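You operate a simulated robot arm through the tools that you are given. There is no shell and no other tool. Be economical: measure what you need, move in short steps, check, and stop when the job is done.

You run a simulated two-armed robot. Do the job below in one go: nothing can be reset, and whatever is moved stays where it is left.

JOB
Pick up the swell beaker with one hand, pass it to the other hand and put it on the open shelf of the island. Set down upright: swell beaker.

It is judged by the outcome, as a careful person would: the job done as asked, and still so three seconds after it is handed in. It fails if anything else is knocked over, pushed out of place, dropped, spilled or broken.

ROBOT AND FRAMES
Two 7-joint arms with two-finger grippers on one trunk, on a base that drives. Base frame: it is fixed to the floor where the robot stands at the start and does not move with it; the origin is under the middle of the robot, x ahead of it, y to its left, z up; the surface under the hand at the start is at about z = 875. Readings come in mm, degrees, newtons and seconds.
The left shoulder is at the start at [40, 163, 1130], the right one opposite. With the tool pointing down near the work surface each hand reaches from about 280 to 740 mm from the robot's upright axis, wherever it stands, measured 20 degrees to its own side. Places, roughly: open shelf of the island (21x76 cm) [500, 460, 560]. Payload 2.45 kg a hand.
Tool frame (each hand has its own): the origin (TCP) lies between the finger pads and is the grasp point; the fingertips stand 26 mm ahead of it; z points along the fingers, y is the line along which they close. Largest opening 96 mm; the body of the gripper starts 69 mm behind the TCP.
Orientation is that of the tool frame in the base frame, as a unit quaternion [x, y, z, w]. With the fingers straight down and closing along the base's y, the tool's x points along the base's -x, its y along +y and its z along -z.

CONTROLS
- The arms move only by the tool move_arm. It takes "left_motion", "right_motion" or both (then of equal length, played together; a hand with none holds still); each is a list of rows, each a list of 7 numbers: the shift along the tool's x, y, z in mm, then the turn, a rotation vector about the tool's x, y, z in degrees, then the finger opening in mm, from 0 to 96. In form: [[tx, ty, tz, ax, ay, az, jaw], ...]. A call has 1 to 10 rows; each row is the pose to reach, as a shift and turn from the pose commanded when the call began, along the tool's axes at that moment. Rows are played at 5 a second. More than 50 mm and 8.6 degrees between two rows, or a gripper value outside its range, and nothing of the call is played. Where a pose cannot be reached the arm comes as near as it can. A force on the tool above 40 N (or 10 N above the force at the start of the call, whichever is more), or a blocked arm, ends the call early, and 0.2 s more pass. The fingers move at their own pace and stop on an object; they squeeze with about 20 N. The grip force told is the motor's: it shows also when the fingers shut on nothing. Time passes only in rows, and 0.2 s behind the last, so rows that repeat a pose let the fingers close. The reply holds the time, the measured pose of the TCP, the force on the tool along the base axes, the opening and the grip force, in the units named above and with some noise, with the torque about the TCP (base axes, N m) and any sound that the robot's microphone picked up.
- Cameras (640 x 400 px; columns grow to the right, rows downward): "scene" is now at [91.2, 19.7, 1585.8]; the picture's right is [0.33, -0.94, 0.00], its down [-0.82, -0.29, -0.49] and it looks along [0.46, 0.16, -0.87] (base axes); focal length 292 px, centre (320, 200). "left" rides on the left gripper at [82, -3, -98] in its tool frame; the picture's right is [0.04, 1.00, 0.00], its down [-0.73, 0.03, -0.68] and it looks along [-0.68, 0.03, 0.73] (tool axes); focal length 256 px, centre (320, 200). "right" rides on the right gripper at [82, 3, -98] in its tool frame; the picture's right is [-0.04, 1.00, 0.00], its down [-0.73, -0.03, -0.68] and it looks along [-0.68, -0.03, 0.73] (tool axes); focal length 256 px, centre (320, 200). There is no depth. A picture from a camera that has moved, and an enlarged one, comes with that camera's place and axes in the base frame and with its lens. The place of the scene camera against the robot may be out by one fixed shift of up to 12 mm in any direction.
- snapshot(camera): a new picture of that camera. The clock stands still meanwhile.
- slide_trunk(by): slides the trunk up (or, below 0, down) by that many mm; the arms and the scene camera ride with it, the base frame stays. It gives what a move gives, with no picture.
- roll_base(legs): drives the robot by 1 to 6 legs, each [ahead, left, turn to the left] in mm, mm and degrees, along the robot's own axes; the way and the turn of a leg run together, so that a leg with both is an arc; at most 1500 mm and 180 degrees a leg. The arms and the cameras ride along, it lands a little off, and it stops where it bumps. It gives what a move gives.
- pan_tilt(pan, tilt): turns the head with the scene camera to pan (to the left, within 120 degrees either way) and tilt (down, from -29 to 69), counted from straight ahead of the robot. It gives what a move gives.
- inspect(camera, box): a new picture of the part [left, top, right, bottom] of that camera's present view, enlarged. The clock stands still meanwhile.
- job_done(): hands the job in; it is judged then, once.

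Go step by step. Nothing tells you exact positions but the pictures and the camera data: compare them with the known pose of the tool, close in by small moves and look again before you grip or let go. The budget is 120 turns and 100 pictures, counting those below and the enlarged ones. Unless the task says otherwise, let go and move clear before handing in, and close with one line.

The tools are called after "Call:" as a command line: name --argument value ..., lists and objects as JSON in quotes. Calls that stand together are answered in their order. move_arm: Moves the arms, as the interface text tells. Its arguments: {"type":"object","properties":{"left_motion":{"type":"array","items":{"type":"array","items":{"type":"number"}}},"right_motion":{"type":"array","items":{"type":"array","items":{"type":"number"}}}},"required":[]} The other tools are called the same way: slide_trunk (by) slides the trunk up or down; roll_base (legs) drives the base; pan_tilt (pan, tilt) turns the head that bears the scene camera; snapshot (camera) takes a picture; inspect (camera, box) takes an enlarged picture of a part of a camera's view; job_done () hands the job in.

At the start:

```text
t: 0.0
left_position: [349.0, 390.0, 1143.3]
left_tcp_rot: [-0.001, 1.0, 0.001, 0.0]
left_ft_force: [0.2, 0.3, 1.5]
left_ft_torque: [0.02, -0.03, 0.02]
left_width: 96.3
left_grip_force: 0.0
right_position: [450.0, -49.9, 1088.5]
right_tcp_rot: [0.0, 1.0, -0.001, -0.001]
right_ft_force: [-0.2, 0.5, -0.2]
right_ft_torque: [-0.02, -0.03, 0.01]
right_width: 95.9
right_grip_force: 0.0
trunk travel left (down, up): [-300.0, 267.0]
robot x, y, heading: [4.3, 1.8, 0.0]
head pan, tilt: [19.3, 60.6]
```

scene: 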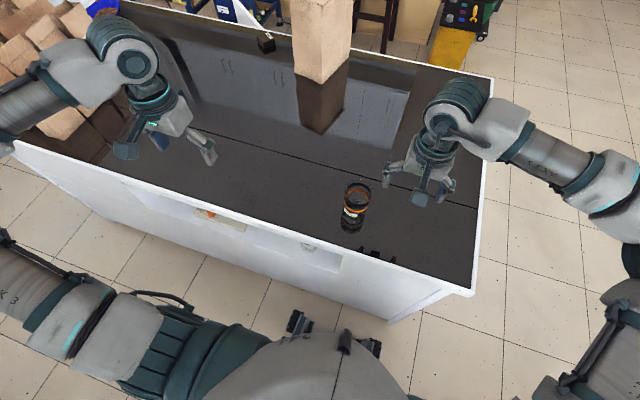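
right: 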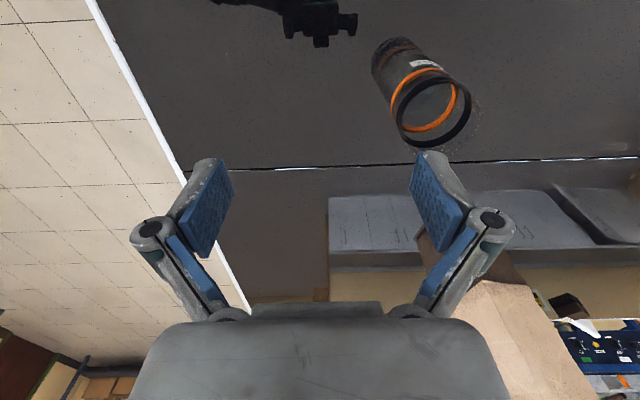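
left: 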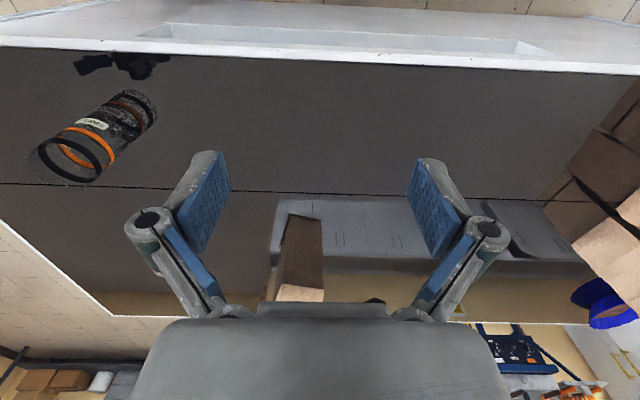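

I see the beaker standing on the dark top of the island near x 420, y 45. I'll look closer at it and at the shelf in the island's front.

Call:
inspect --camera "scene" --box '[280, 150, 480, 275]'

Call:
inspect --camera "scene" --box '[0, 120, 400, 370]'

Call:
inspect --camera "right" --box '[200, 0, 520, 200]'

```text
3.20 times, centred on (380, 212) of scene
camera zoom: at [91.2, 19.7, 1585.8], right [0.33, -0.94, 0.0], down [-0.82, -0.29, -0.49], along [0.46, 0.16, -0.87], focal length 934 px, centre (128, 160)
```

zoom: 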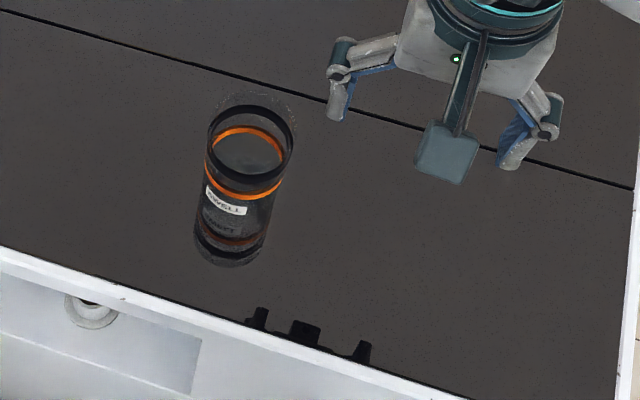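

```text
1.60 times, centred on (200, 245) of scene
camera zoom: at [91.2, 19.7, 1585.8], right [0.33, -0.94, 0.0], down [-0.82, -0.29, -0.49], along [0.46, 0.16, -0.87], focal length 467 px, centre (512, 128)
```

zoom: 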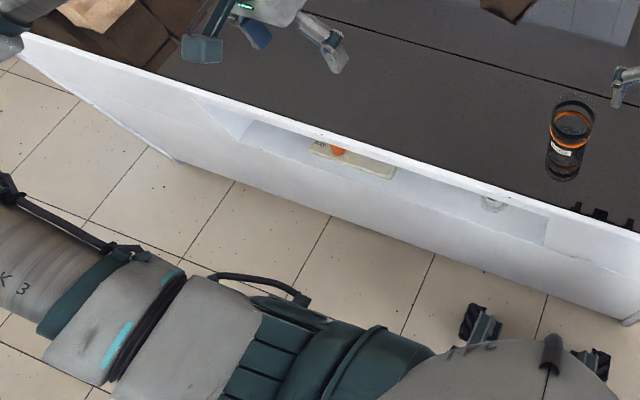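

```text
2.00 times, centred on (360, 100) of right
camera zoom: at [367.7, -48.3, 1189.0], right [0.04, 1.0, 0.0], down [0.73, -0.03, 0.68], along [0.68, -0.03, -0.73], focal length 512 px, centre (240, 400)
```

zoom: 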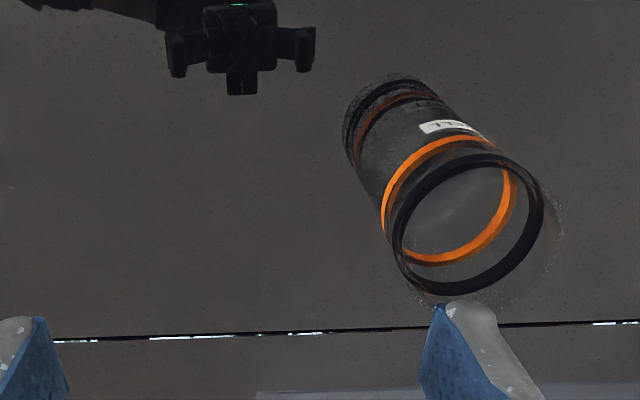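

The table is mirror-like. Taking that into account, the beaker stands at about (470, 50), about 90 mm high and 70 mm across. The shelf is a niche in the front face, so I want to back off for a proper look and will first check that it is clear behind.

Call:
pan_tilt --pan 120 --tilt 35

Call:
snapshot --camera "scene"

Call:
pan_tilt --pan -120 --tilt 35

Call:
snapshot --camera "scene"

```text
t: 1.8
left_position: [348.3, 388.5, 1143.7]
left_tcp_rot: [-0.001, 1.0, 0.0, 0.001]
left_ft_force: [0.7, -0.8, -0.4]
left_ft_torque: [0.0, 0.0, 0.01]
left_width: 96.1
left_grip_force: 0.1
right_position: [446.8, -51.8, 1089.7]
right_tcp_rot: [0.001, 1.0, 0.0, 0.0]
right_ft_force: [0.5, -0.8, 0.4]
right_ft_torque: [-0.02, 0.01, 0.02]
right_width: 95.9
right_grip_force: 0.0
trunk travel left (down, up): [-300.0, 267.0]
robot x, y, heading: [1.1, -2.1, -0.0]
head pan, tilt: [120.0, 35.0]
```

```text
93 pictures are left
camera scene: at [-15.1, 74.6, 1621.0], right [0.87, 0.5, 0.0], down [0.28, -0.5, -0.82], along [-0.41, 0.71, -0.57], focal length 292 px, centre (320, 200)
```

scene: 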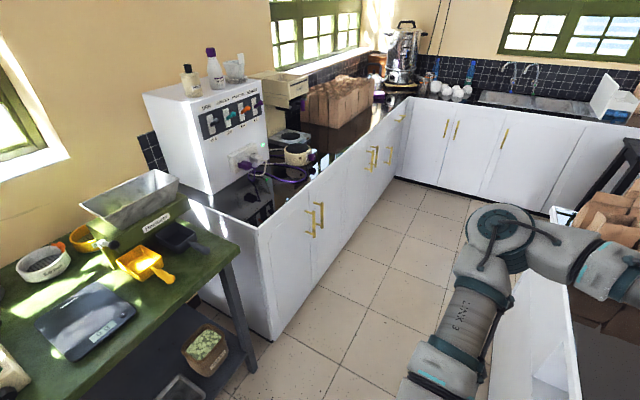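

```text
t: 5.2
left_position: [349.0, 387.7, 1142.7]
left_tcp_rot: [0.0, 1.0, 0.0, 0.001]
left_ft_force: [0.1, 0.0, 0.1]
left_ft_torque: [0.0, -0.02, 0.01]
left_width: 95.9
left_grip_force: 0.0
right_position: [447.3, -51.7, 1090.7]
right_tcp_rot: [0.001, 1.0, 0.0, 0.001]
right_ft_force: [-1.0, -0.2, -0.2]
right_ft_torque: [0.01, 0.0, 0.06]
right_width: 96.0
right_grip_force: 0.0
trunk travel left (down, up): [-300.0, 267.0]
robot x, y, heading: [0.2, -0.8, -0.2]
head pan, tilt: [-120.0, 35.0]
```

```text
92 pictures are left
camera scene: at [-15.2, -78.2, 1621.4], right [-0.87, 0.5, 0.0], down [0.28, 0.5, -0.82], along [-0.41, -0.71, -0.57], focal length 292 px, centre (320, 200)
```

scene: 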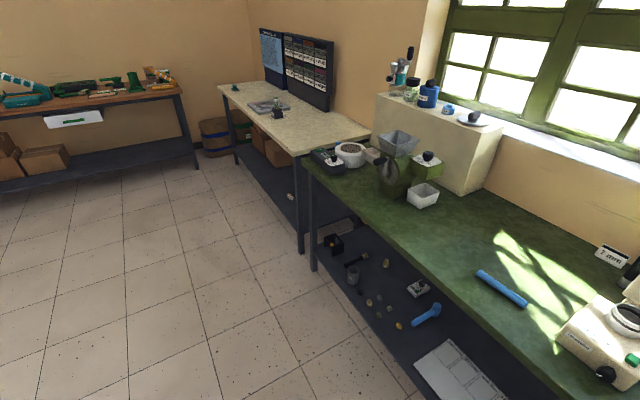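

It is clear for about 250 mm behind me before the green bench, so I'll back up 200 mm and look at the shelf.

Call:
roll_base --legs '[[-200, 0, 0]]'

Call:
pan_tilt --pan 35 --tilt 50

Call:
snapshot --camera "scene"

```text
t: 6.8
left_position: [145.5, 387.3, 1142.8]
left_tcp_rot: [0.001, 1.0, 0.0, 0.0]
left_ft_force: [0.0, 0.2, -0.2]
left_ft_torque: [0.0, -0.01, 0.01]
left_width: 95.8
left_grip_force: 0.0
right_position: [243.1, -52.4, 1090.4]
right_tcp_rot: [0.002, 1.0, 0.0, 0.0]
right_ft_force: [-0.8, -1.1, 0.9]
right_ft_torque: [-0.01, -0.03, -0.02]
right_width: 96.1
right_grip_force: 0.0
trunk travel left (down, up): [-300.0, 267.0]
robot x, y, heading: [-208.3, 1.7, 0.2]
head pan, tilt: [-120.0, 35.0]
```

```text
t: 9.2
left_position: [142.9, 387.8, 1144.0]
left_tcp_rot: [0.001, 1.0, 0.0, 0.003]
left_ft_force: [-0.3, 0.6, -0.5]
left_ft_torque: [0.0, -0.02, -0.04]
left_width: 96.1
left_grip_force: 0.0
right_position: [239.9, -52.3, 1092.3]
right_tcp_rot: [0.002, 1.0, 0.0, 0.002]
right_ft_force: [-0.1, 0.2, -0.3]
right_ft_torque: [0.02, -0.01, -0.02]
right_width: 95.6
right_grip_force: 0.1
trunk travel left (down, up): [-300.0, 267.0]
robot x, y, heading: [-204.7, 0.5, 0.1]
head pan, tilt: [35.0, 50.0]
```

```text
91 pictures are left
camera scene: at [-112.5, 42.4, 1599.0], right [0.57, -0.82, 0.0], down [-0.63, -0.44, -0.64], along [0.52, 0.37, -0.77], focal length 292 px, centre (320, 200)
```

scene: 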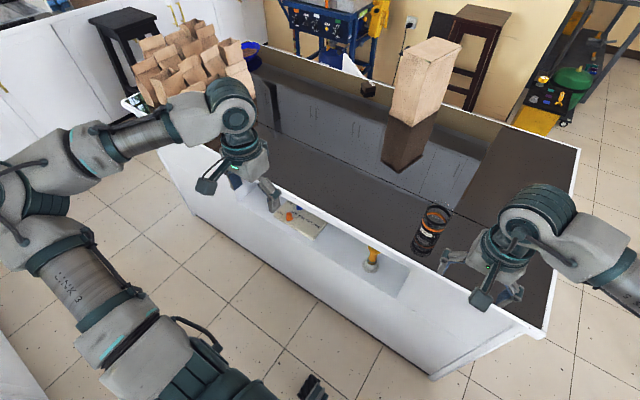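

The shelf is a niche holding a tray with an orange thing and a small yellow object. I'll lower the trunk to see inside it.

Call:
slide_trunk --by -250

Call:
pan_tilt --pan 30 --tilt 42

Call:
snapshot --camera "scene"

Call:
snapshot --camera "left"

```text
t: 11.8
left_position: [140.4, 386.3, 894.7]
left_tcp_rot: [0.001, 1.0, 0.0, 0.003]
left_ft_force: [-0.8, -0.3, -0.3]
left_ft_torque: [0.01, -0.03, 0.02]
left_width: 95.9
left_grip_force: 0.2
right_position: [238.2, -53.1, 843.7]
right_tcp_rot: [0.003, 1.0, 0.001, 0.003]
right_ft_force: [0.0, -0.2, 0.1]
right_ft_torque: [0.01, -0.03, 0.0]
right_width: 96.2
right_grip_force: 0.0
trunk travel left (down, up): [-50.0, 517.0]
robot x, y, heading: [-205.2, 0.0, 0.2]
head pan, tilt: [35.0, 50.0]
```

```text
t: 12.4
left_position: [141.5, 386.9, 893.6]
left_tcp_rot: [0.001, 1.0, 0.001, 0.003]
left_ft_force: [0.1, -0.4, 0.2]
left_ft_torque: [-0.03, -0.01, 0.03]
left_width: 96.1
left_grip_force: 0.0
right_position: [238.9, -53.2, 842.2]
right_tcp_rot: [0.001, 1.0, 0.0, 0.002]
right_ft_force: [0.9, -0.4, 0.3]
right_ft_torque: [0.02, 0.01, -0.01]
right_width: 95.9
right_grip_force: 0.0
trunk travel left (down, up): [-50.0, 517.0]
robot x, y, heading: [-204.4, 0.4, 0.1]
head pan, tilt: [30.0, 42.0]
```

```text
90 pictures are left
camera scene: at [141.5, 39.1, 1320.8], right [0.5, -0.87, 0.0], down [-0.58, -0.34, -0.74], along [0.64, 0.37, -0.67], focal length 292 px, centre (320, 200)
```

scene: 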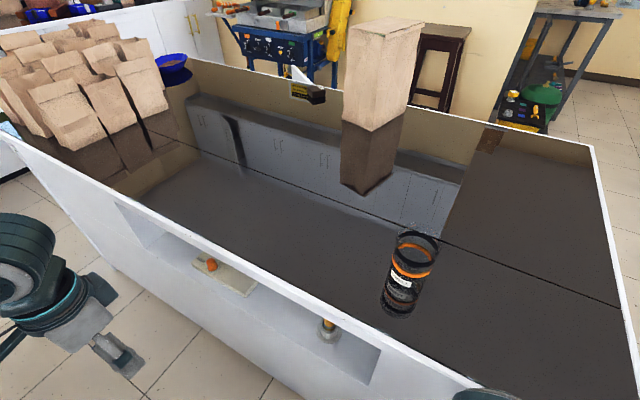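

```text
89 pictures are left
camera left: at [57.9, 382.8, 991.7], right [-0.04, 1.0, 0.0], down [0.73, 0.03, 0.68], along [0.68, 0.03, -0.73], focal length 256 px, centre (320, 200)
```

left: 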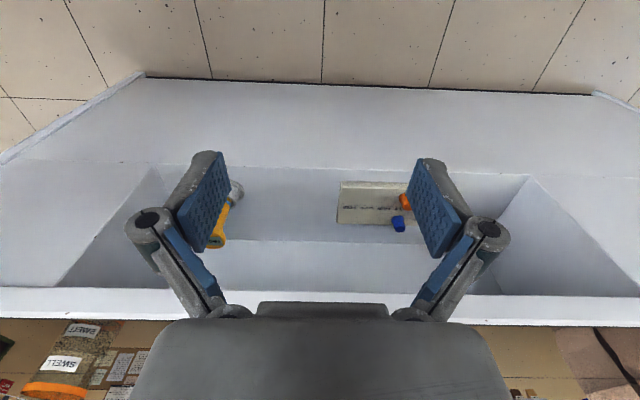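

The niche spans about y 75–810, z 570–837, front face x≈353, and there is free floor between the hammer and the tray. I'll zoom in for detail.

Call:
inspect --camera "left" --box '[140, 100, 460, 300]'

Call:
inspect --camera "scene" --box '[90, 180, 410, 380]'

```text
2.00 times, centred on (300, 200) of left
camera zoom: at [57.9, 382.8, 991.7], right [-0.04, 1.0, 0.0], down [0.73, 0.03, 0.68], along [0.68, 0.03, -0.73], focal length 512 px, centre (360, 200)
```

zoom: 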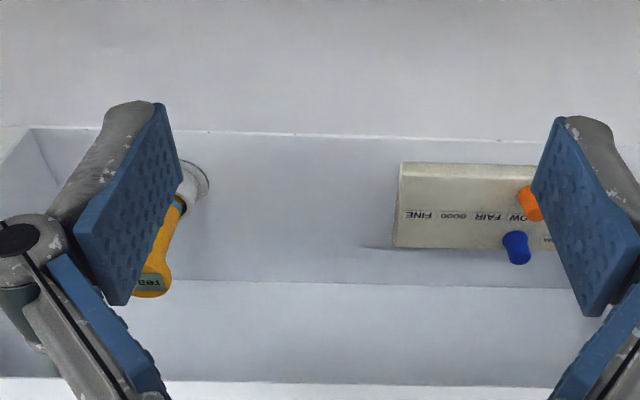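

```text
2.00 times, centred on (250, 280) of scene
camera zoom: at [141.5, 39.1, 1320.8], right [0.5, -0.87, 0.0], down [-0.58, -0.34, -0.74], along [0.64, 0.37, -0.67], focal length 584 px, centre (460, 40)
```

zoom: 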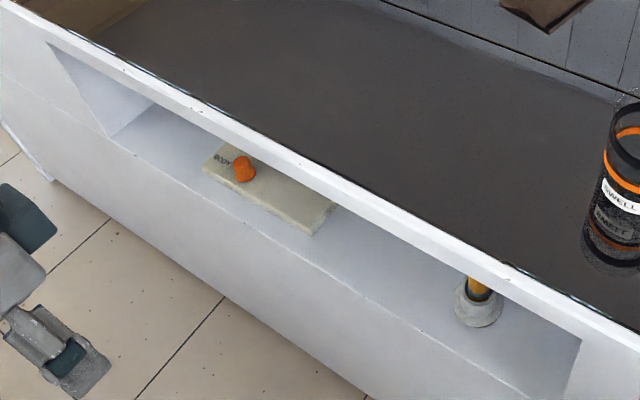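

The scene and left cameras disagree on shelf depth, so I'll lower the left hand in front of the niche and take a second view to fix the shelf height.

Call:
move_arm --left_motion '[[0, 0, 40, 0, 0, 0, 96], [0, 0, 80, 0, 0, 0, 96], [0, 0, 120, 0, 0, 0, 96], [0, 0, 160, 0, 0, 0, 96], [0, 0, 160, 0, 0, 0, 96]]'

Call:
snapshot --camera "left"

```text
t: 13.7
left_position: [144.3, 387.5, 734.9]
left_tcp_rot: [0.002, 1.0, 0.001, 0.003]
left_ft_force: [0.1, 0.2, 0.0]
left_ft_torque: [0.0, -0.04, -0.02]
left_width: 96.1
left_grip_force: 0.2
right_position: [239.5, -51.9, 842.2]
right_tcp_rot: [0.002, 1.0, 0.001, 0.003]
right_ft_force: [1.1, 0.1, -0.9]
right_ft_torque: [-0.02, -0.01, 0.0]
right_width: 95.7
right_grip_force: 0.1
trunk travel left (down, up): [-50.0, 517.0]
robot x, y, heading: [-203.2, 0.4, -0.4]
head pan, tilt: [30.0, 42.0]
```

```text
86 pictures are left
camera left: at [60.4, 384.0, 831.5], right [-0.04, 1.0, 0.0], down [0.73, 0.03, 0.68], along [0.68, 0.03, -0.73], focal length 256 px, centre (320, 200)
```

left: 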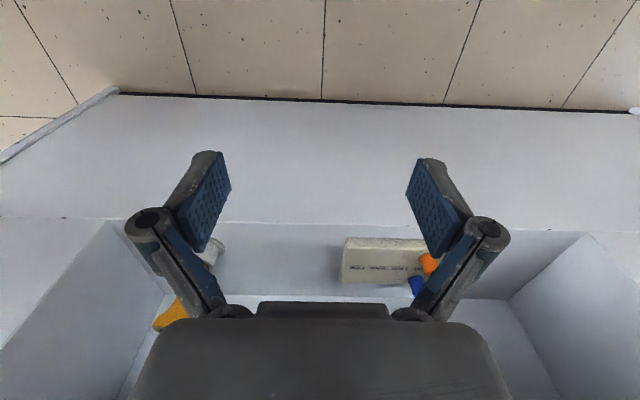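

The two views give the shelf floor at z≈558, front lip x≈370, back x≈614, with the upright tamper at y≈210 and the block from y≈435. The free spot is near (455, 335). Now I'll raise up and return to pick the beaker.

Call:
slide_trunk --by 250

Call:
move_arm --left_motion '[[0, 0, -40, 0, 0, 0, 96], [0, 0, -80, 0, 0, 0, 96], [0, 0, -120, 0, 0, 0, 96], [0, 0, -160, 0, 0, 0, 96], [0, 0, -160, 0, 0, 0, 96]]'

Call:
roll_base --legs '[[205, 0, 0]]'

Call:
snapshot --camera "right"

```text
t: 16.2
left_position: [142.1, 387.0, 984.3]
left_tcp_rot: [0.001, 1.0, 0.0, 0.002]
left_ft_force: [-0.1, 0.1, 0.4]
left_ft_torque: [-0.03, 0.04, -0.01]
left_width: 96.1
left_grip_force: 0.0
right_position: [239.1, -53.1, 1091.8]
right_tcp_rot: [0.001, 1.0, 0.0, 0.002]
right_ft_force: [0.3, -0.2, -0.6]
right_ft_torque: [0.01, 0.02, -0.01]
right_width: 95.9
right_grip_force: 0.0
trunk travel left (down, up): [-300.0, 267.0]
robot x, y, heading: [-205.1, -1.3, -0.0]
head pan, tilt: [30.0, 42.0]
```

```text
t: 17.4
left_position: [136.4, 386.1, 1146.4]
left_tcp_rot: [0.001, 1.0, 0.001, 0.004]
left_ft_force: [-0.7, 0.2, 0.2]
left_ft_torque: [-0.02, -0.05, 0.0]
left_width: 96.2
left_grip_force: 0.1
right_position: [236.9, -55.0, 1094.6]
right_tcp_rot: [0.002, 1.0, 0.002, 0.004]
right_ft_force: [-0.4, -0.7, 0.7]
right_ft_torque: [0.02, -0.02, -0.02]
right_width: 96.1
right_grip_force: 0.1
trunk travel left (down, up): [-300.0, 267.0]
robot x, y, heading: [-204.4, 0.8, 0.1]
head pan, tilt: [30.0, 42.0]
```

```text
t: 19.0
left_position: [342.4, 384.5, 1144.5]
left_tcp_rot: [0.002, 1.0, 0.001, 0.002]
left_ft_force: [0.9, 0.1, -0.1]
left_ft_torque: [-0.02, 0.0, 0.01]
left_width: 96.3
left_grip_force: 0.0
right_position: [439.8, -55.5, 1092.6]
right_tcp_rot: [0.002, 1.0, 0.0, 0.002]
right_ft_force: [-0.3, 0.0, -0.6]
right_ft_torque: [0.0, -0.03, 0.03]
right_width: 95.9
right_grip_force: 0.1
trunk travel left (down, up): [-300.0, 267.0]
robot x, y, heading: [-3.2, -2.6, -0.3]
head pan, tilt: [30.0, 42.0]
```

```text
85 pictures are left
camera right: at [357.5, -52.9, 1191.6], right [0.05, 1.0, 0.0], down [0.73, -0.03, 0.68], along [0.68, -0.03, -0.73], focal length 256 px, centre (320, 200)
```

right: 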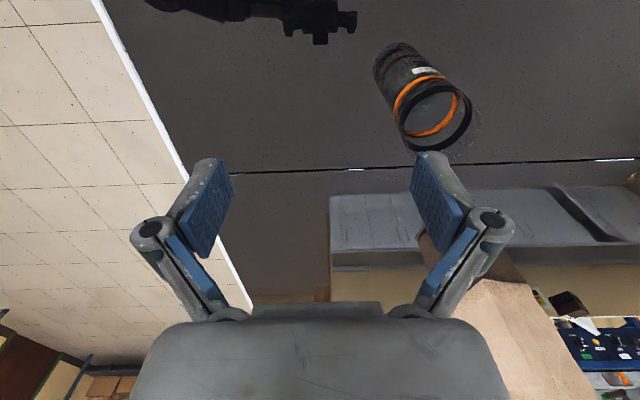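

The beaker still computes to (470, 50) with its rim near z 965. I'll bring the right hand above it and check.

Call:
move_arm --right_motion '[[-10, 35, 0, 0, 0, 0, 96], [-20, 70, 0, 0, 0, 0, 96], [-30, 105, 0, 0, 0, 0, 96], [-30, 105, 30, 0, 0, 0, 96], [-30, 105, 30, 0, 0, 0, 96]]'

Call:
snapshot --camera "right"

Call:
snapshot --camera "left"

```text
t: 20.2
left_position: [340.3, 379.3, 1147.9]
left_tcp_rot: [0.002, 1.0, 0.003, 0.004]
left_ft_force: [-0.4, -0.5, 1.3]
left_ft_torque: [0.0, -0.02, -0.01]
left_width: 95.9
left_grip_force: 0.0
right_position: [467.9, 44.0, 1065.1]
right_tcp_rot: [0.002, 1.0, 0.003, 0.004]
right_ft_force: [0.8, -0.3, -0.6]
right_ft_torque: [-0.01, 0.0, 0.02]
right_width: 96.1
right_grip_force: 0.0
trunk travel left (down, up): [-300.0, 267.0]
robot x, y, heading: [-5.1, -1.5, -0.4]
head pan, tilt: [30.0, 42.0]
```

```text
84 pictures are left
camera right: at [385.2, 46.6, 1164.2], right [0.05, 1.0, 0.01], down [0.73, -0.04, 0.68], along [0.68, -0.03, -0.73], focal length 256 px, centre (320, 200)
```

right: 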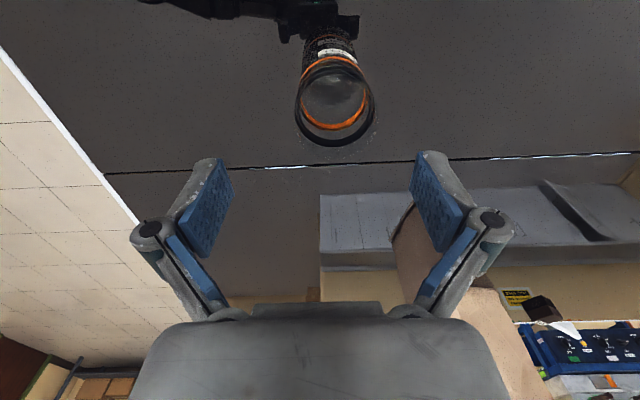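

```text
83 pictures are left
camera left: at [256.5, 375.3, 1244.5], right [-0.03, 1.0, 0.01], down [0.73, 0.02, 0.68], along [0.68, 0.03, -0.73], focal length 256 px, centre (320, 200)
```

left: 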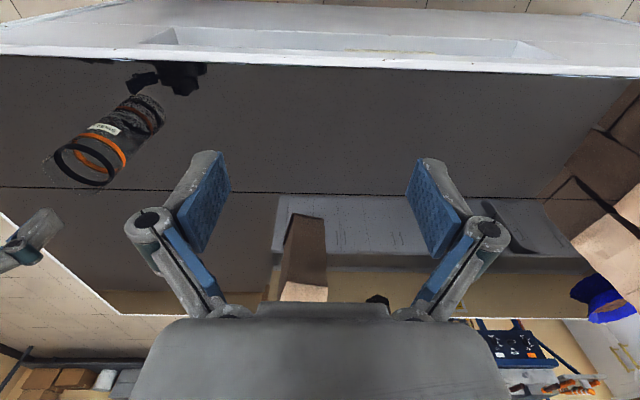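

The beaker is at about (470, 54). I'll correct sideways and come down partway.

Call:
move_arm --right_motion '[[-3, 10, 0, 0, 0, 0, 96], [-3, 10, 35, 0, 0, 0, 96], [-3, 10, 65, 0, 0, 0, 96], [-3, 10, 65, 0, 0, 0, 96]]'

Call:
snapshot --camera "right"

```text
t: 21.2
left_position: [340.6, 381.3, 1147.5]
left_tcp_rot: [0.002, 1.0, 0.002, 0.004]
left_ft_force: [0.0, -0.1, -0.4]
left_ft_torque: [0.02, 0.01, 0.01]
left_width: 95.7
left_grip_force: 0.0
right_position: [473.0, 55.7, 997.4]
right_tcp_rot: [0.004, 1.0, 0.002, 0.004]
right_ft_force: [-0.8, -0.9, -1.0]
right_ft_torque: [-0.01, 0.01, -0.02]
right_width: 96.1
right_grip_force: 0.0
trunk travel left (down, up): [-300.0, 267.0]
robot x, y, heading: [-5.1, 1.7, -0.5]
head pan, tilt: [30.0, 42.0]
```

```text
82 pictures are left
camera right: at [390.3, 57.4, 1096.5], right [0.05, 1.0, 0.0], down [0.73, -0.04, 0.68], along [0.68, -0.03, -0.73], focal length 256 px, centre (320, 200)
```

right: 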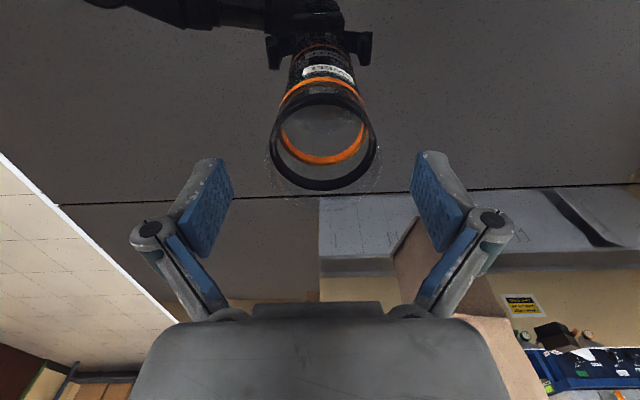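

Aligned within a few millimetres. I'll descend so the finger tips reach about halfway down the beaker, then close gently.

Call:
move_arm --right_motion '[[4, 0, 15, 0, 0, 0, 96], [4, 0, 32, 0, 0, 0, 96], [4, 0, 46, 0, 0, 0, 96], [4, 0, 46, 0, 0, 0, 96]]'

Call:
snapshot --camera "right"

Call:
pan_tilt --pan 0 --tilt 60

Call:
inspect --camera "scene" --box '[200, 60, 440, 210]'

```text
t: 22.2
left_position: [340.9, 383.0, 1145.2]
left_tcp_rot: [0.002, 1.0, 0.0, 0.004]
left_ft_force: [0.5, -0.1, 0.2]
left_ft_torque: [-0.01, 0.02, 0.04]
left_width: 96.4
left_grip_force: 0.1
right_position: [467.3, 57.5, 951.6]
right_tcp_rot: [0.004, 1.0, 0.001, 0.003]
right_ft_force: [-0.2, 0.2, 0.4]
right_ft_torque: [-0.05, -0.05, 0.02]
right_width: 96.0
right_grip_force: 0.1
trunk travel left (down, up): [-300.0, 267.0]
robot x, y, heading: [-5.0, -2.8, -0.3]
head pan, tilt: [30.0, 42.0]
```

```text
81 pictures are left
camera right: at [386.7, 59.9, 1050.7], right [0.05, 1.0, 0.0], down [0.73, -0.04, 0.68], along [0.68, -0.03, -0.73], focal length 256 px, centre (320, 200)
```

right: 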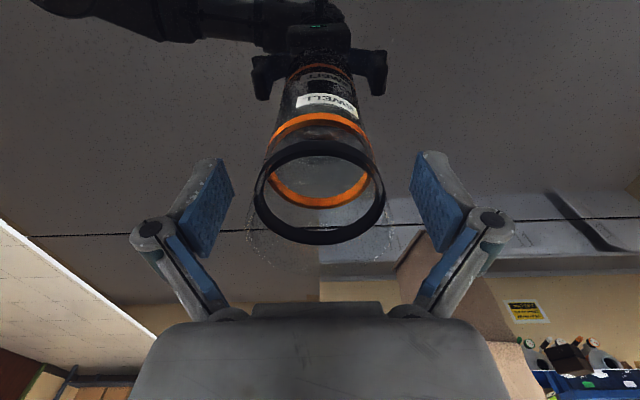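

```text
t: 23.2
left_position: [341.0, 382.8, 1147.2]
left_tcp_rot: [0.002, 1.0, 0.002, 0.004]
left_ft_force: [0.4, -0.4, 0.2]
left_ft_torque: [-0.02, -0.01, 0.01]
left_width: 96.0
left_grip_force: 0.3
right_position: [469.4, 57.4, 951.8]
right_tcp_rot: [0.003, 1.0, 0.001, 0.003]
right_ft_force: [-0.4, 0.7, -0.7]
right_ft_torque: [0.01, -0.01, 0.01]
right_width: 95.9
right_grip_force: 0.0
trunk travel left (down, up): [-300.0, 267.0]
robot x, y, heading: [-5.2, 1.3, -0.4]
head pan, tilt: [0.0, 60.0]
```

```text
2.67 times, centred on (320, 135) of scene
camera zoom: at [92.7, -1.9, 1586.5], right [0.0, -1.0, 0.0], down [-0.87, 0.0, -0.5], along [0.5, 0.0, -0.87], focal length 778 px, centre (320, 373)
```

zoom: 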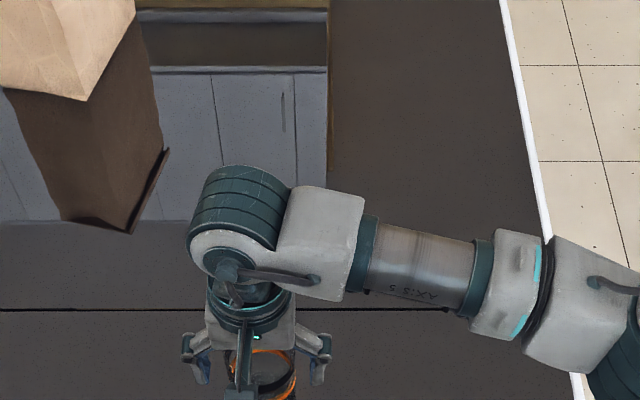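

The beaker sits centred between the fingers with its rim about at TCP level. I'll go 8 mm lower and close.

Call:
move_arm --right_motion '[[0, 0, 8, 0, 0, 0, 96], [0, 0, 8, 0, 0, 0, 80], [0, 0, 8, 0, 0, 0, 66], [0, 0, 8, 0, 0, 0, 50], [0, 0, 8, 0, 0, 0, 40], [0, 0, 8, 0, 0, 0, 40], [0, 0, 8, 0, 0, 0, 40]]'

Call:
snapshot --camera "right"

```text
t: 24.8
left_position: [340.2, 383.7, 1146.2]
left_tcp_rot: [0.002, 1.0, 0.002, 0.004]
left_ft_force: [-0.2, 0.3, 0.1]
left_ft_torque: [0.0, 0.0, 0.0]
left_width: 96.0
left_grip_force: 0.2
right_position: [468.5, 57.6, 944.0]
right_tcp_rot: [0.002, 1.0, 0.0, 0.004]
right_ft_force: [-1.2, 1.1, 2.8]
right_ft_torque: [-0.12, 0.03, -0.03]
right_width: 63.7
right_grip_force: 19.6
trunk travel left (down, up): [-300.0, 267.0]
robot x, y, heading: [-2.7, -3.6, -0.0]
head pan, tilt: [0.0, 60.0]
```

```text
79 pictures are left
camera right: at [386.3, 60.4, 1043.2], right [0.05, 1.0, 0.0], down [0.73, -0.04, 0.68], along [0.68, -0.03, -0.73], focal length 256 px, centre (320, 200)
```

right: 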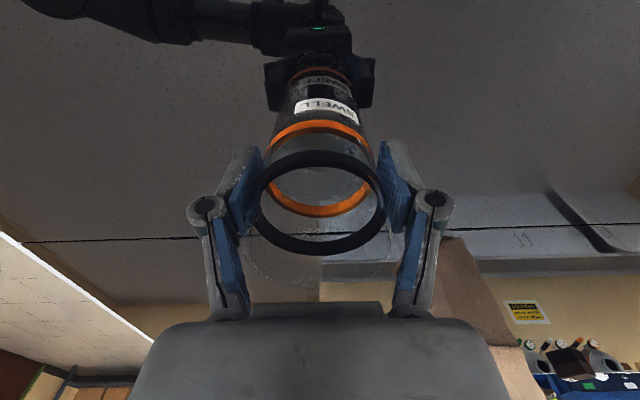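

Gripped at 64 mm width. To leave room for the other hand lower on the beaker, I'll regrip slightly higher and a little farther forward before lifting.

Call:
move_arm --right_motion '[[0, 0, 0, 0, 0, 0, 80], [0, 0, 0, 0, 0, 0, 96], [0, 0, 0, 0, 0, 0, 96], [-8, 0, -9, 0, 0, 0, 96], [-8, 0, -9, 0, 0, 0, 75], [-8, 0, -9, 0, 0, 0, 50], [-8, 0, -9, 0, 0, 0, 40], [-8, 0, -9, 0, 0, 0, 40], [-8, 0, -9, 0, 0, 0, 40]]'

Call:
snapshot --camera "right"

```text
t: 26.8
left_position: [339.7, 383.2, 1146.7]
left_tcp_rot: [0.002, 1.0, 0.001, 0.004]
left_ft_force: [-0.1, 0.1, -0.6]
left_ft_torque: [0.0, -0.03, 0.0]
left_width: 95.8
left_grip_force: 0.0
right_position: [477.0, 58.6, 952.6]
right_tcp_rot: [0.003, 1.0, 0.002, 0.003]
right_ft_force: [0.7, -0.6, 7.1]
right_ft_torque: [-0.08, -0.12, -0.09]
right_width: 61.4
right_grip_force: 19.9
trunk travel left (down, up): [-300.0, 267.0]
robot x, y, heading: [-3.0, 0.0, -0.3]
head pan, tilt: [0.0, 60.0]
```

```text
78 pictures are left
camera right: at [394.2, 60.5, 1052.5], right [0.05, 1.0, 0.0], down [0.73, -0.04, 0.68], along [0.68, -0.03, -0.73], focal length 256 px, centre (320, 200)
```

right: 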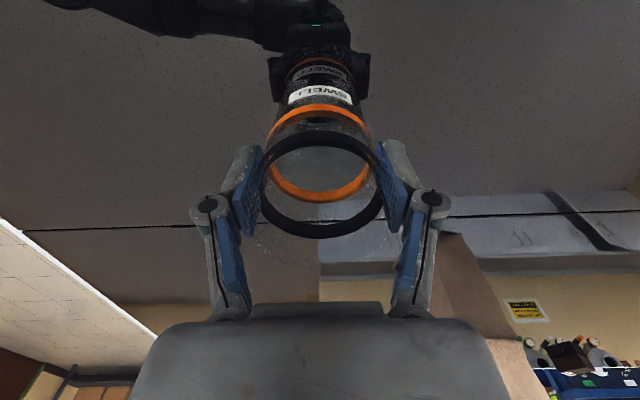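

Held at 61 mm. I'll lift a little and check that it hangs straight.

Call:
move_arm --right_motion '[[0, 0, -10, 0, 0, 0, 40], [0, 0, -25, 0, 0, 0, 40], [0, 0, -40, 0, 0, 0, 40], [0, 0, -60, 0, 0, 0, 40], [0, 0, -60, 0, 0, 0, 40]]'

Call:
snapshot --camera "right"

Call:
snapshot --camera "left"

```text
t: 28.0
left_position: [340.7, 383.2, 1146.0]
left_tcp_rot: [0.003, 1.0, 0.002, 0.003]
left_ft_force: [-0.1, 0.2, -0.7]
left_ft_torque: [-0.01, -0.02, 0.01]
left_width: 95.9
left_grip_force: 0.1
right_position: [475.6, 59.0, 1013.3]
right_tcp_rot: [0.002, 1.0, 0.001, 0.003]
right_ft_force: [0.1, -0.2, -0.2]
right_ft_torque: [0.0, 0.03, 0.01]
right_width: 61.2
right_grip_force: 20.1
trunk travel left (down, up): [-300.0, 267.0]
robot x, y, heading: [-1.8, -1.0, -0.5]
head pan, tilt: [0.0, 60.0]
```

```text
77 pictures are left
camera right: at [393.6, 60.8, 1112.8], right [0.05, 1.0, 0.0], down [0.73, -0.04, 0.68], along [0.68, -0.03, -0.73], focal length 256 px, centre (320, 200)
```

right: 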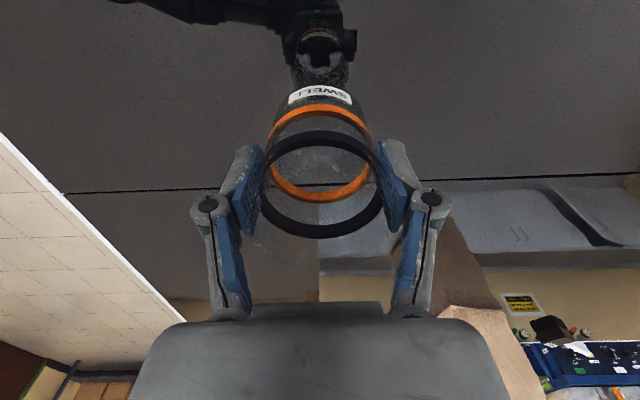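

```text
76 pictures are left
camera left: at [257.1, 379.8, 1243.0], right [-0.04, 1.0, 0.0], down [0.73, 0.02, 0.68], along [0.68, 0.03, -0.73], focal length 256 px, centre (320, 200)
```

left: 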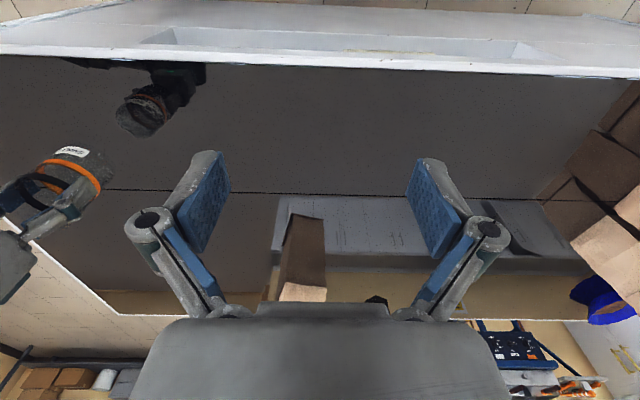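

It is held upright. Next I raise it to a handover spot near (520, 140, 1150) with the right hand yawed 45°, and start turning the left hand so it can approach diagonally from the left.

Call:
move_arm --right_motion '[[-7, 13, -23, 0, 0, 7.5, 40], [-14, 26, -46, 0, 0, 15, 40], [-21, 39, -69, 0, 0, 22.5, 40], [-28, 52, -92, 0, 0, 30, 40], [-35, 65, -115, 0, 0, 37.5, 40], [-42, 80, -138, 0, 0, 45, 40], [-42, 80, -138, 0, 0, 45, 40]]' --left_motion '[[0, 0, 0, 0, 0, 7.5, 96], [0, 0, 0, 0, 0, 15, 96], [0, 0, 0, 0, 0, 22.5, 96], [0, 0, 0, 0, 0, 30, 96], [0, 0, 0, 0, 0, 37.5, 96], [0, 0, 0, 0, 0, 45, 96], [0, 0, 0, 0, 0, 45, 96]]'

Call:
snapshot --camera "scene"

```text
t: 29.6
left_position: [341.1, 383.9, 1145.9]
left_tcp_rot: [0.386, 0.922, 0.003, 0.002]
left_ft_force: [-0.2, -0.2, 0.3]
left_ft_torque: [0.03, 0.01, -0.03]
left_width: 96.0
left_grip_force: 0.0
right_position: [519.8, 137.9, 1152.9]
right_tcp_rot: [0.386, 0.923, 0.002, 0.002]
right_ft_force: [-0.2, -0.8, -0.5]
right_ft_torque: [-0.02, 0.0, 0.02]
right_width: 60.9
right_grip_force: 19.8
trunk travel left (down, up): [-300.0, 267.0]
robot x, y, heading: [-3.8, 1.5, -0.3]
head pan, tilt: [0.0, 60.0]
```

```text
75 pictures are left
camera scene: at [93.1, 1.6, 1586.4], right [-0.01, -1.0, 0.0], down [-0.87, 0.0, -0.5], along [0.5, -0.01, -0.87], focal length 292 px, centre (320, 200)
```

scene: 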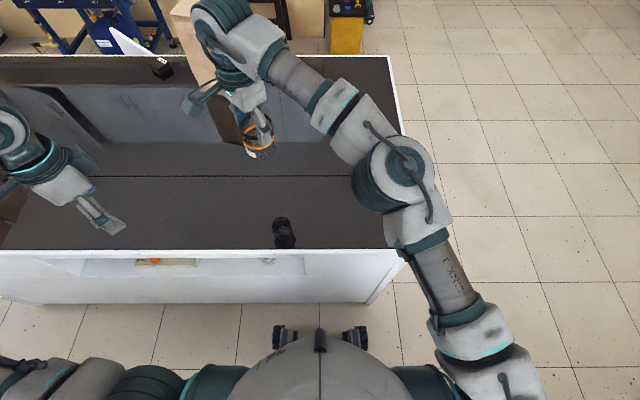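

Both hands are yawed as wanted. Now I pitch the left hand so its fingers point diagonally forward and about 28° below horizontal.

Call:
move_arm --left_motion '[[0, 0, 0, 0, -7.75, 0, 96], [0, 0, 0, 0, -15.5, 0, 96], [0, 0, 0, 0, -23.25, 0, 96], [0, 0, 0, 0, -31, 0, 96], [0, 0, 0, 0, -38.75, 0, 96], [0, 0, 0, 0, -46.5, 0, 96], [0, 0, 0, 0, -54.25, 0, 96], [0, 0, 0, 0, -62, 0, 96], [0, 0, 0, 0, -62, 0, 96]]'

Call:
pan_tilt --pan 25 --tilt 50

Call:
snapshot --camera "scene"

Call:
snapshot --camera "left"

```text
t: 31.6
left_position: [340.0, 384.0, 1145.7]
left_tcp_rot: [0.331, 0.789, -0.197, 0.478]
left_ft_force: [0.0, -0.5, 0.1]
left_ft_torque: [0.0, 0.01, 0.0]
left_width: 95.9
left_grip_force: 0.1
right_position: [519.0, 138.5, 1153.5]
right_tcp_rot: [0.386, 0.923, 0.002, 0.002]
right_ft_force: [-0.7, 0.1, -0.5]
right_ft_torque: [0.03, 0.01, -0.01]
right_width: 60.8
right_grip_force: 20.1
trunk travel left (down, up): [-300.0, 267.0]
robot x, y, heading: [-2.1, -2.3, -0.3]
head pan, tilt: [0.0, 60.0]
```

```text
t: 32.5
left_position: [340.4, 382.5, 1146.0]
left_tcp_rot: [0.331, 0.79, -0.196, 0.477]
left_ft_force: [-0.3, -0.6, 0.5]
left_ft_torque: [-0.03, 0.03, -0.01]
left_width: 95.8
left_grip_force: 0.1
right_position: [520.0, 136.6, 1152.4]
right_tcp_rot: [0.385, 0.923, 0.001, 0.002]
right_ft_force: [0.8, 0.2, -1.0]
right_ft_torque: [-0.03, 0.0, 0.01]
right_width: 60.7
right_grip_force: 20.1
trunk travel left (down, up): [-300.0, 267.0]
robot x, y, heading: [-0.8, -3.3, -0.2]
head pan, tilt: [25.0, 50.0]
```

```text
74 pictures are left
camera scene: at [94.7, 33.0, 1599.0], right [0.42, -0.91, 0.0], down [-0.7, -0.32, -0.64], along [0.58, 0.26, -0.77], focal length 292 px, centre (320, 200)
```

scene: 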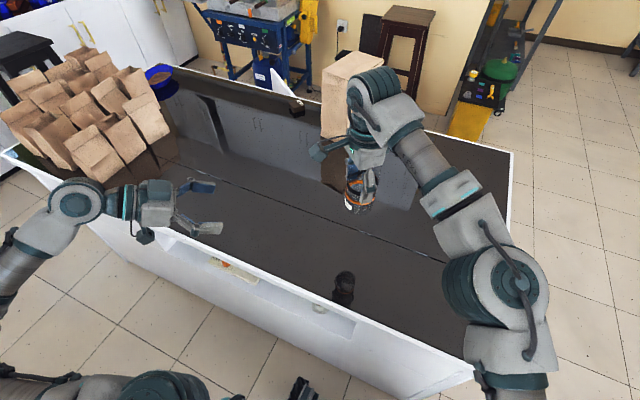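

```text
73 pictures are left
camera left: at [248.5, 469.7, 1118.6], right [0.7, 0.72, -0.03], down [-0.17, 0.2, 0.97], along [0.7, -0.67, 0.26], focal length 256 px, centre (320, 200)
```

left: 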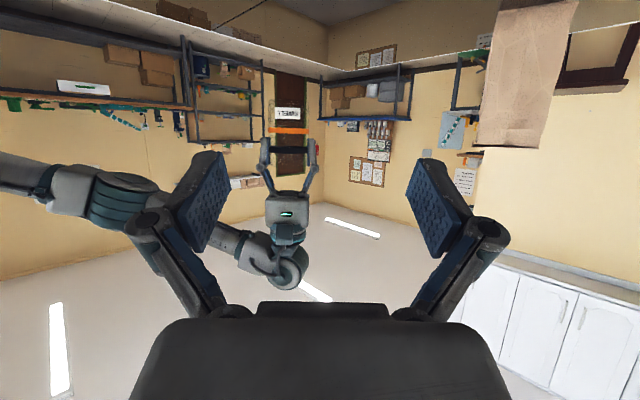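

The left camera now looks straight at the held beaker (image upside down). I'll zoom in to measure its base and height.

Call:
inspect --camera "left" --box '[224, 60, 352, 210]'

```text
2.67 times, centred on (288, 135) of left
camera zoom: at [248.5, 469.7, 1118.6], right [0.7, 0.72, -0.03], down [-0.17, 0.2, 0.97], along [0.7, -0.67, 0.26], focal length 683 px, centre (405, 373)
```

zoom: 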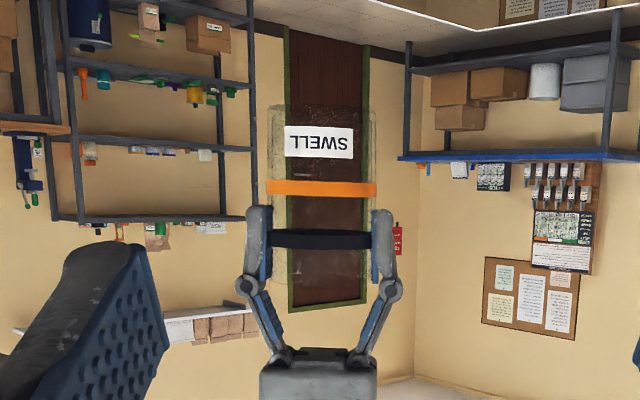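

The beaker is clear glass, about 100 mm tall and 63 mm across, with its base 78 mm below the right TCP. I'll bring the left hand to about 130 mm short of it, at the height of the beaker's lower part.

Call:
move_arm --left_motion '[[-8, -9, 34, 0, 0, 0, 96], [-16, -18, 68, 0, 0, 0, 96], [-24, -27, 102, 0, 0, 0, 96], [-32, -36, 136, 0, 0, 0, 96], [-40, -46, 170, 0, 0, 0, 96], [-40, -46, 170, 0, 0, 0, 96]]'

Call:
snapshot --camera "left"

Call:
snapshot --camera "scene"

```text
t: 33.9
left_position: [426.4, 229.4, 1100.4]
left_tcp_rot: [0.33, 0.789, -0.195, 0.479]
left_ft_force: [0.5, -0.3, 0.6]
left_ft_torque: [-0.01, 0.04, -0.01]
left_width: 96.2
left_grip_force: 0.0
right_position: [517.4, 137.8, 1152.7]
right_tcp_rot: [0.385, 0.923, 0.002, 0.003]
right_ft_force: [-0.6, -0.1, -0.5]
right_ft_torque: [0.0, 0.01, 0.02]
right_width: 60.8
right_grip_force: 20.0
trunk travel left (down, up): [-300.0, 267.0]
robot x, y, heading: [-0.8, -1.4, -0.3]
head pan, tilt: [25.0, 50.0]
```

```text
71 pictures are left
camera left: at [334.9, 316.7, 1073.7], right [0.7, 0.72, -0.03], down [-0.17, 0.2, 0.97], along [0.7, -0.67, 0.26], focal length 256 px, centre (320, 200)
```

left: 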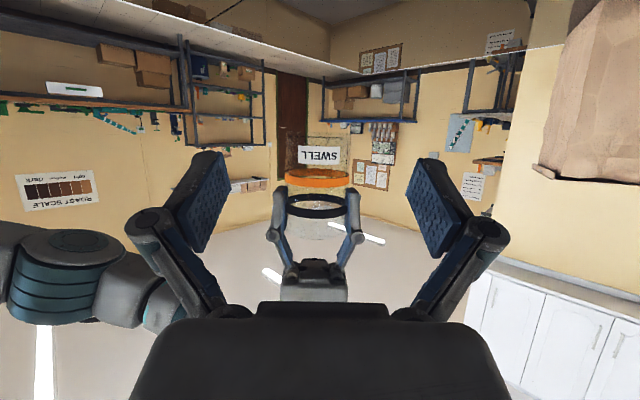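

```text
70 pictures are left
camera scene: at [94.7, 32.0, 1599.1], right [0.42, -0.91, 0.0], down [-0.7, -0.32, -0.64], along [0.58, 0.27, -0.77], focal length 292 px, centre (320, 200)
```

scene: 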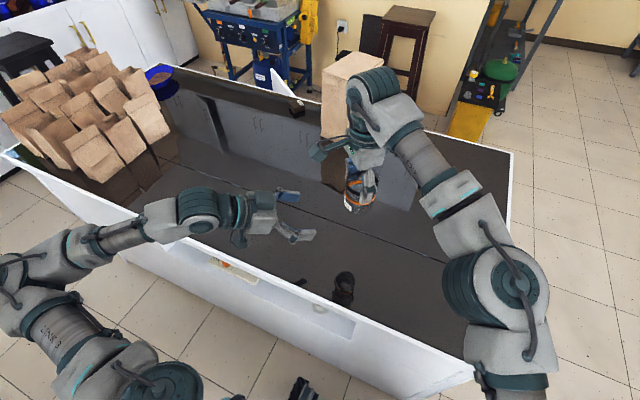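

The beaker is centred between the left fingers. I'll advance 85 mm and look again.

Call:
move_arm --left_motion '[[-14, 0, 26.5, 0, 0, 0, 96], [-28, 0, 53, 0, 0, 0, 96], [-40, 0, 75, 0, 0, 0, 96], [-40, 0, 75, 0, 0, 0, 96]]'

Call:
snapshot --camera "left"

Call:
inspect --camera "scene" --box '[220, 100, 460, 250]'

Call:
snapshot --camera "right"

```text
t: 34.9
left_position: [487.4, 170.2, 1101.2]
left_tcp_rot: [0.33, 0.79, -0.195, 0.479]
left_ft_force: [-0.5, -0.1, -0.6]
left_ft_torque: [0.03, -0.01, 0.04]
left_width: 96.0
left_grip_force: 0.1
right_position: [518.7, 138.0, 1153.5]
right_tcp_rot: [0.384, 0.923, 0.003, 0.002]
right_ft_force: [-0.2, 0.3, -0.8]
right_ft_torque: [0.0, -0.05, -0.01]
right_width: 60.6
right_grip_force: 20.1
trunk travel left (down, up): [-300.0, 267.0]
robot x, y, heading: [-4.6, -4.9, -0.1]
head pan, tilt: [25.0, 50.0]
```

```text
69 pictures are left
camera left: at [395.6, 257.0, 1075.3], right [0.7, 0.72, -0.03], down [-0.17, 0.2, 0.97], along [0.7, -0.67, 0.26], focal length 256 px, centre (320, 200)
```

left: 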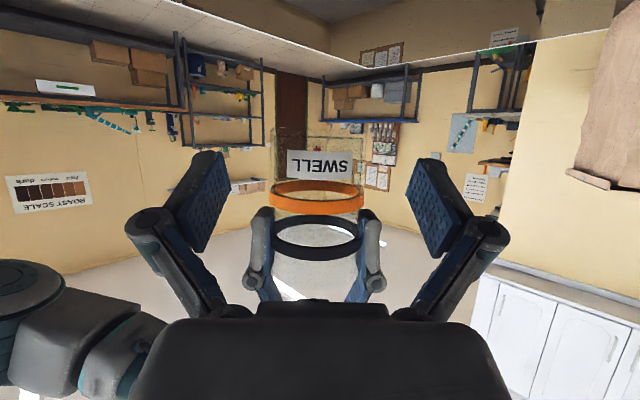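

```text
2.67 times, centred on (340, 175) of scene
camera zoom: at [96.2, 31.3, 1599.0], right [0.42, -0.91, 0.0], down [-0.7, -0.32, -0.64], along [0.58, 0.27, -0.77], focal length 778 px, centre (267, 267)
```

zoom: 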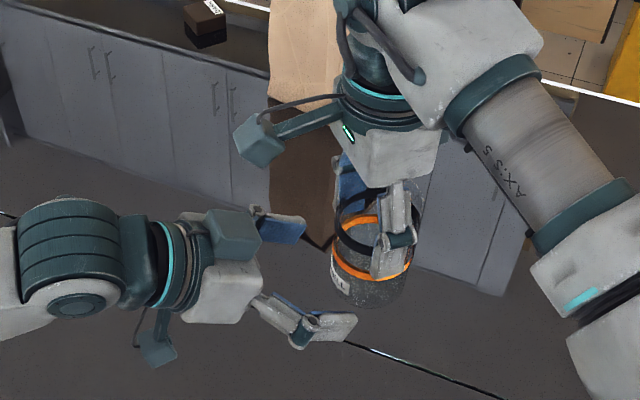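

```text
67 pictures are left
camera right: at [462.3, 197.2, 1252.6], right [0.74, 0.67, 0.01], down [0.49, -0.54, 0.68], along [0.46, -0.5, -0.73], focal length 256 px, centre (320, 200)
```

right: 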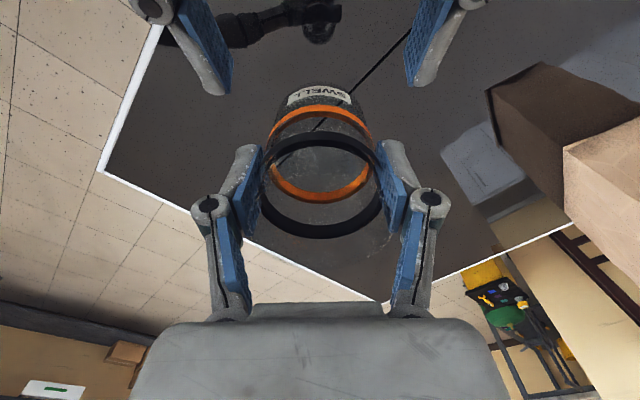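

All clear. I'll advance the last 43 mm so the beaker lies at the left pads.

Call:
move_arm --left_motion '[[-7, 0, 13, 0, 0, 0, 96], [-14, 0, 26, 0, 0, 0, 96], [-20, 0, 38, 0, 0, 0, 96], [-20, 0, 38, 0, 0, 0, 96]]'

Call:
snapshot --camera "left"

Call:
snapshot --camera "right"

Call:
inspect --camera "scene" --box '[260, 120, 420, 220]'

```text
t: 35.9
left_position: [516.3, 140.0, 1103.2]
left_tcp_rot: [0.332, 0.79, -0.196, 0.477]
left_ft_force: [0.7, -0.9, 0.7]
left_ft_torque: [0.03, 0.01, 0.03]
left_width: 96.0
left_grip_force: 0.0
right_position: [519.0, 137.5, 1153.0]
right_tcp_rot: [0.386, 0.923, 0.002, 0.002]
right_ft_force: [-0.4, 0.0, -0.5]
right_ft_torque: [0.0, 0.0, -0.01]
right_width: 60.5
right_grip_force: 19.7
trunk travel left (down, up): [-300.0, 267.0]
robot x, y, heading: [-0.3, -2.9, -0.2]
head pan, tilt: [25.0, 50.0]
```

```text
66 pictures are left
camera left: at [425.4, 226.9, 1074.5], right [0.7, 0.72, -0.03], down [-0.17, 0.2, 0.97], along [0.7, -0.67, 0.26], focal length 256 px, centre (320, 200)
```

left: 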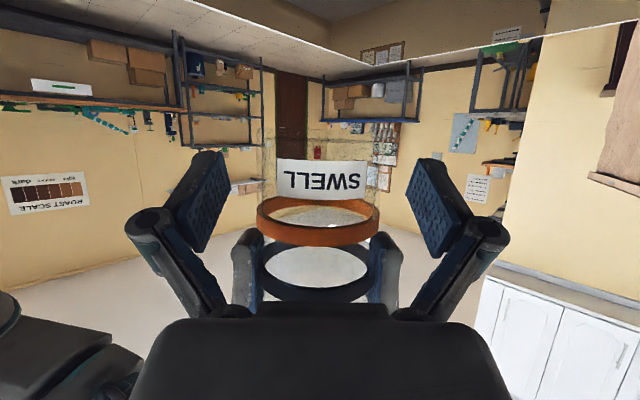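

```text
65 pictures are left
camera right: at [462.6, 197.2, 1252.5], right [0.74, 0.67, 0.01], down [0.49, -0.54, 0.68], along [0.46, -0.5, -0.73], focal length 256 px, centre (320, 200)
```

right: 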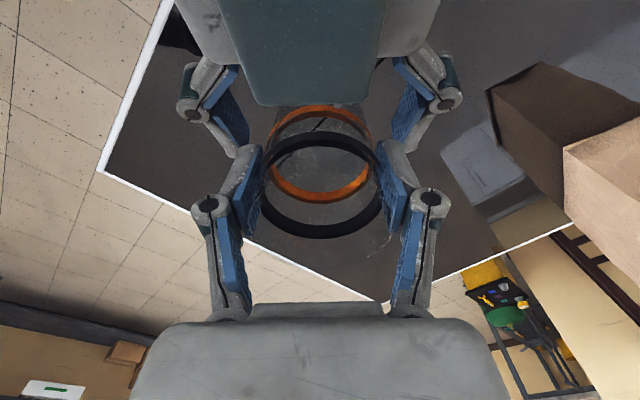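

```text
4.00 times, centred on (340, 170) of scene
camera zoom: at [96.7, 31.2, 1598.9], right [0.42, -0.91, 0.0], down [-0.7, -0.32, -0.64], along [0.58, 0.27, -0.77], focal length 1167 px, centre (240, 320)
```

zoom: 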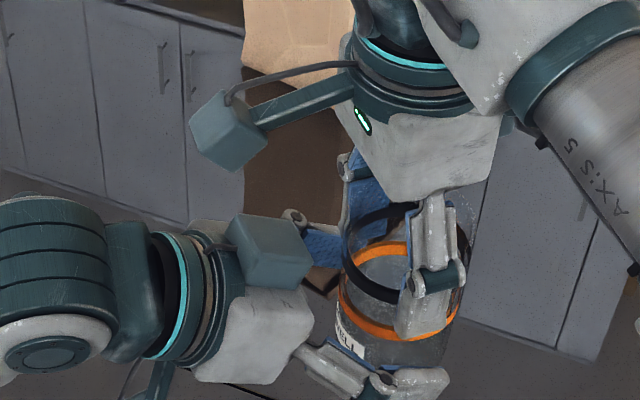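

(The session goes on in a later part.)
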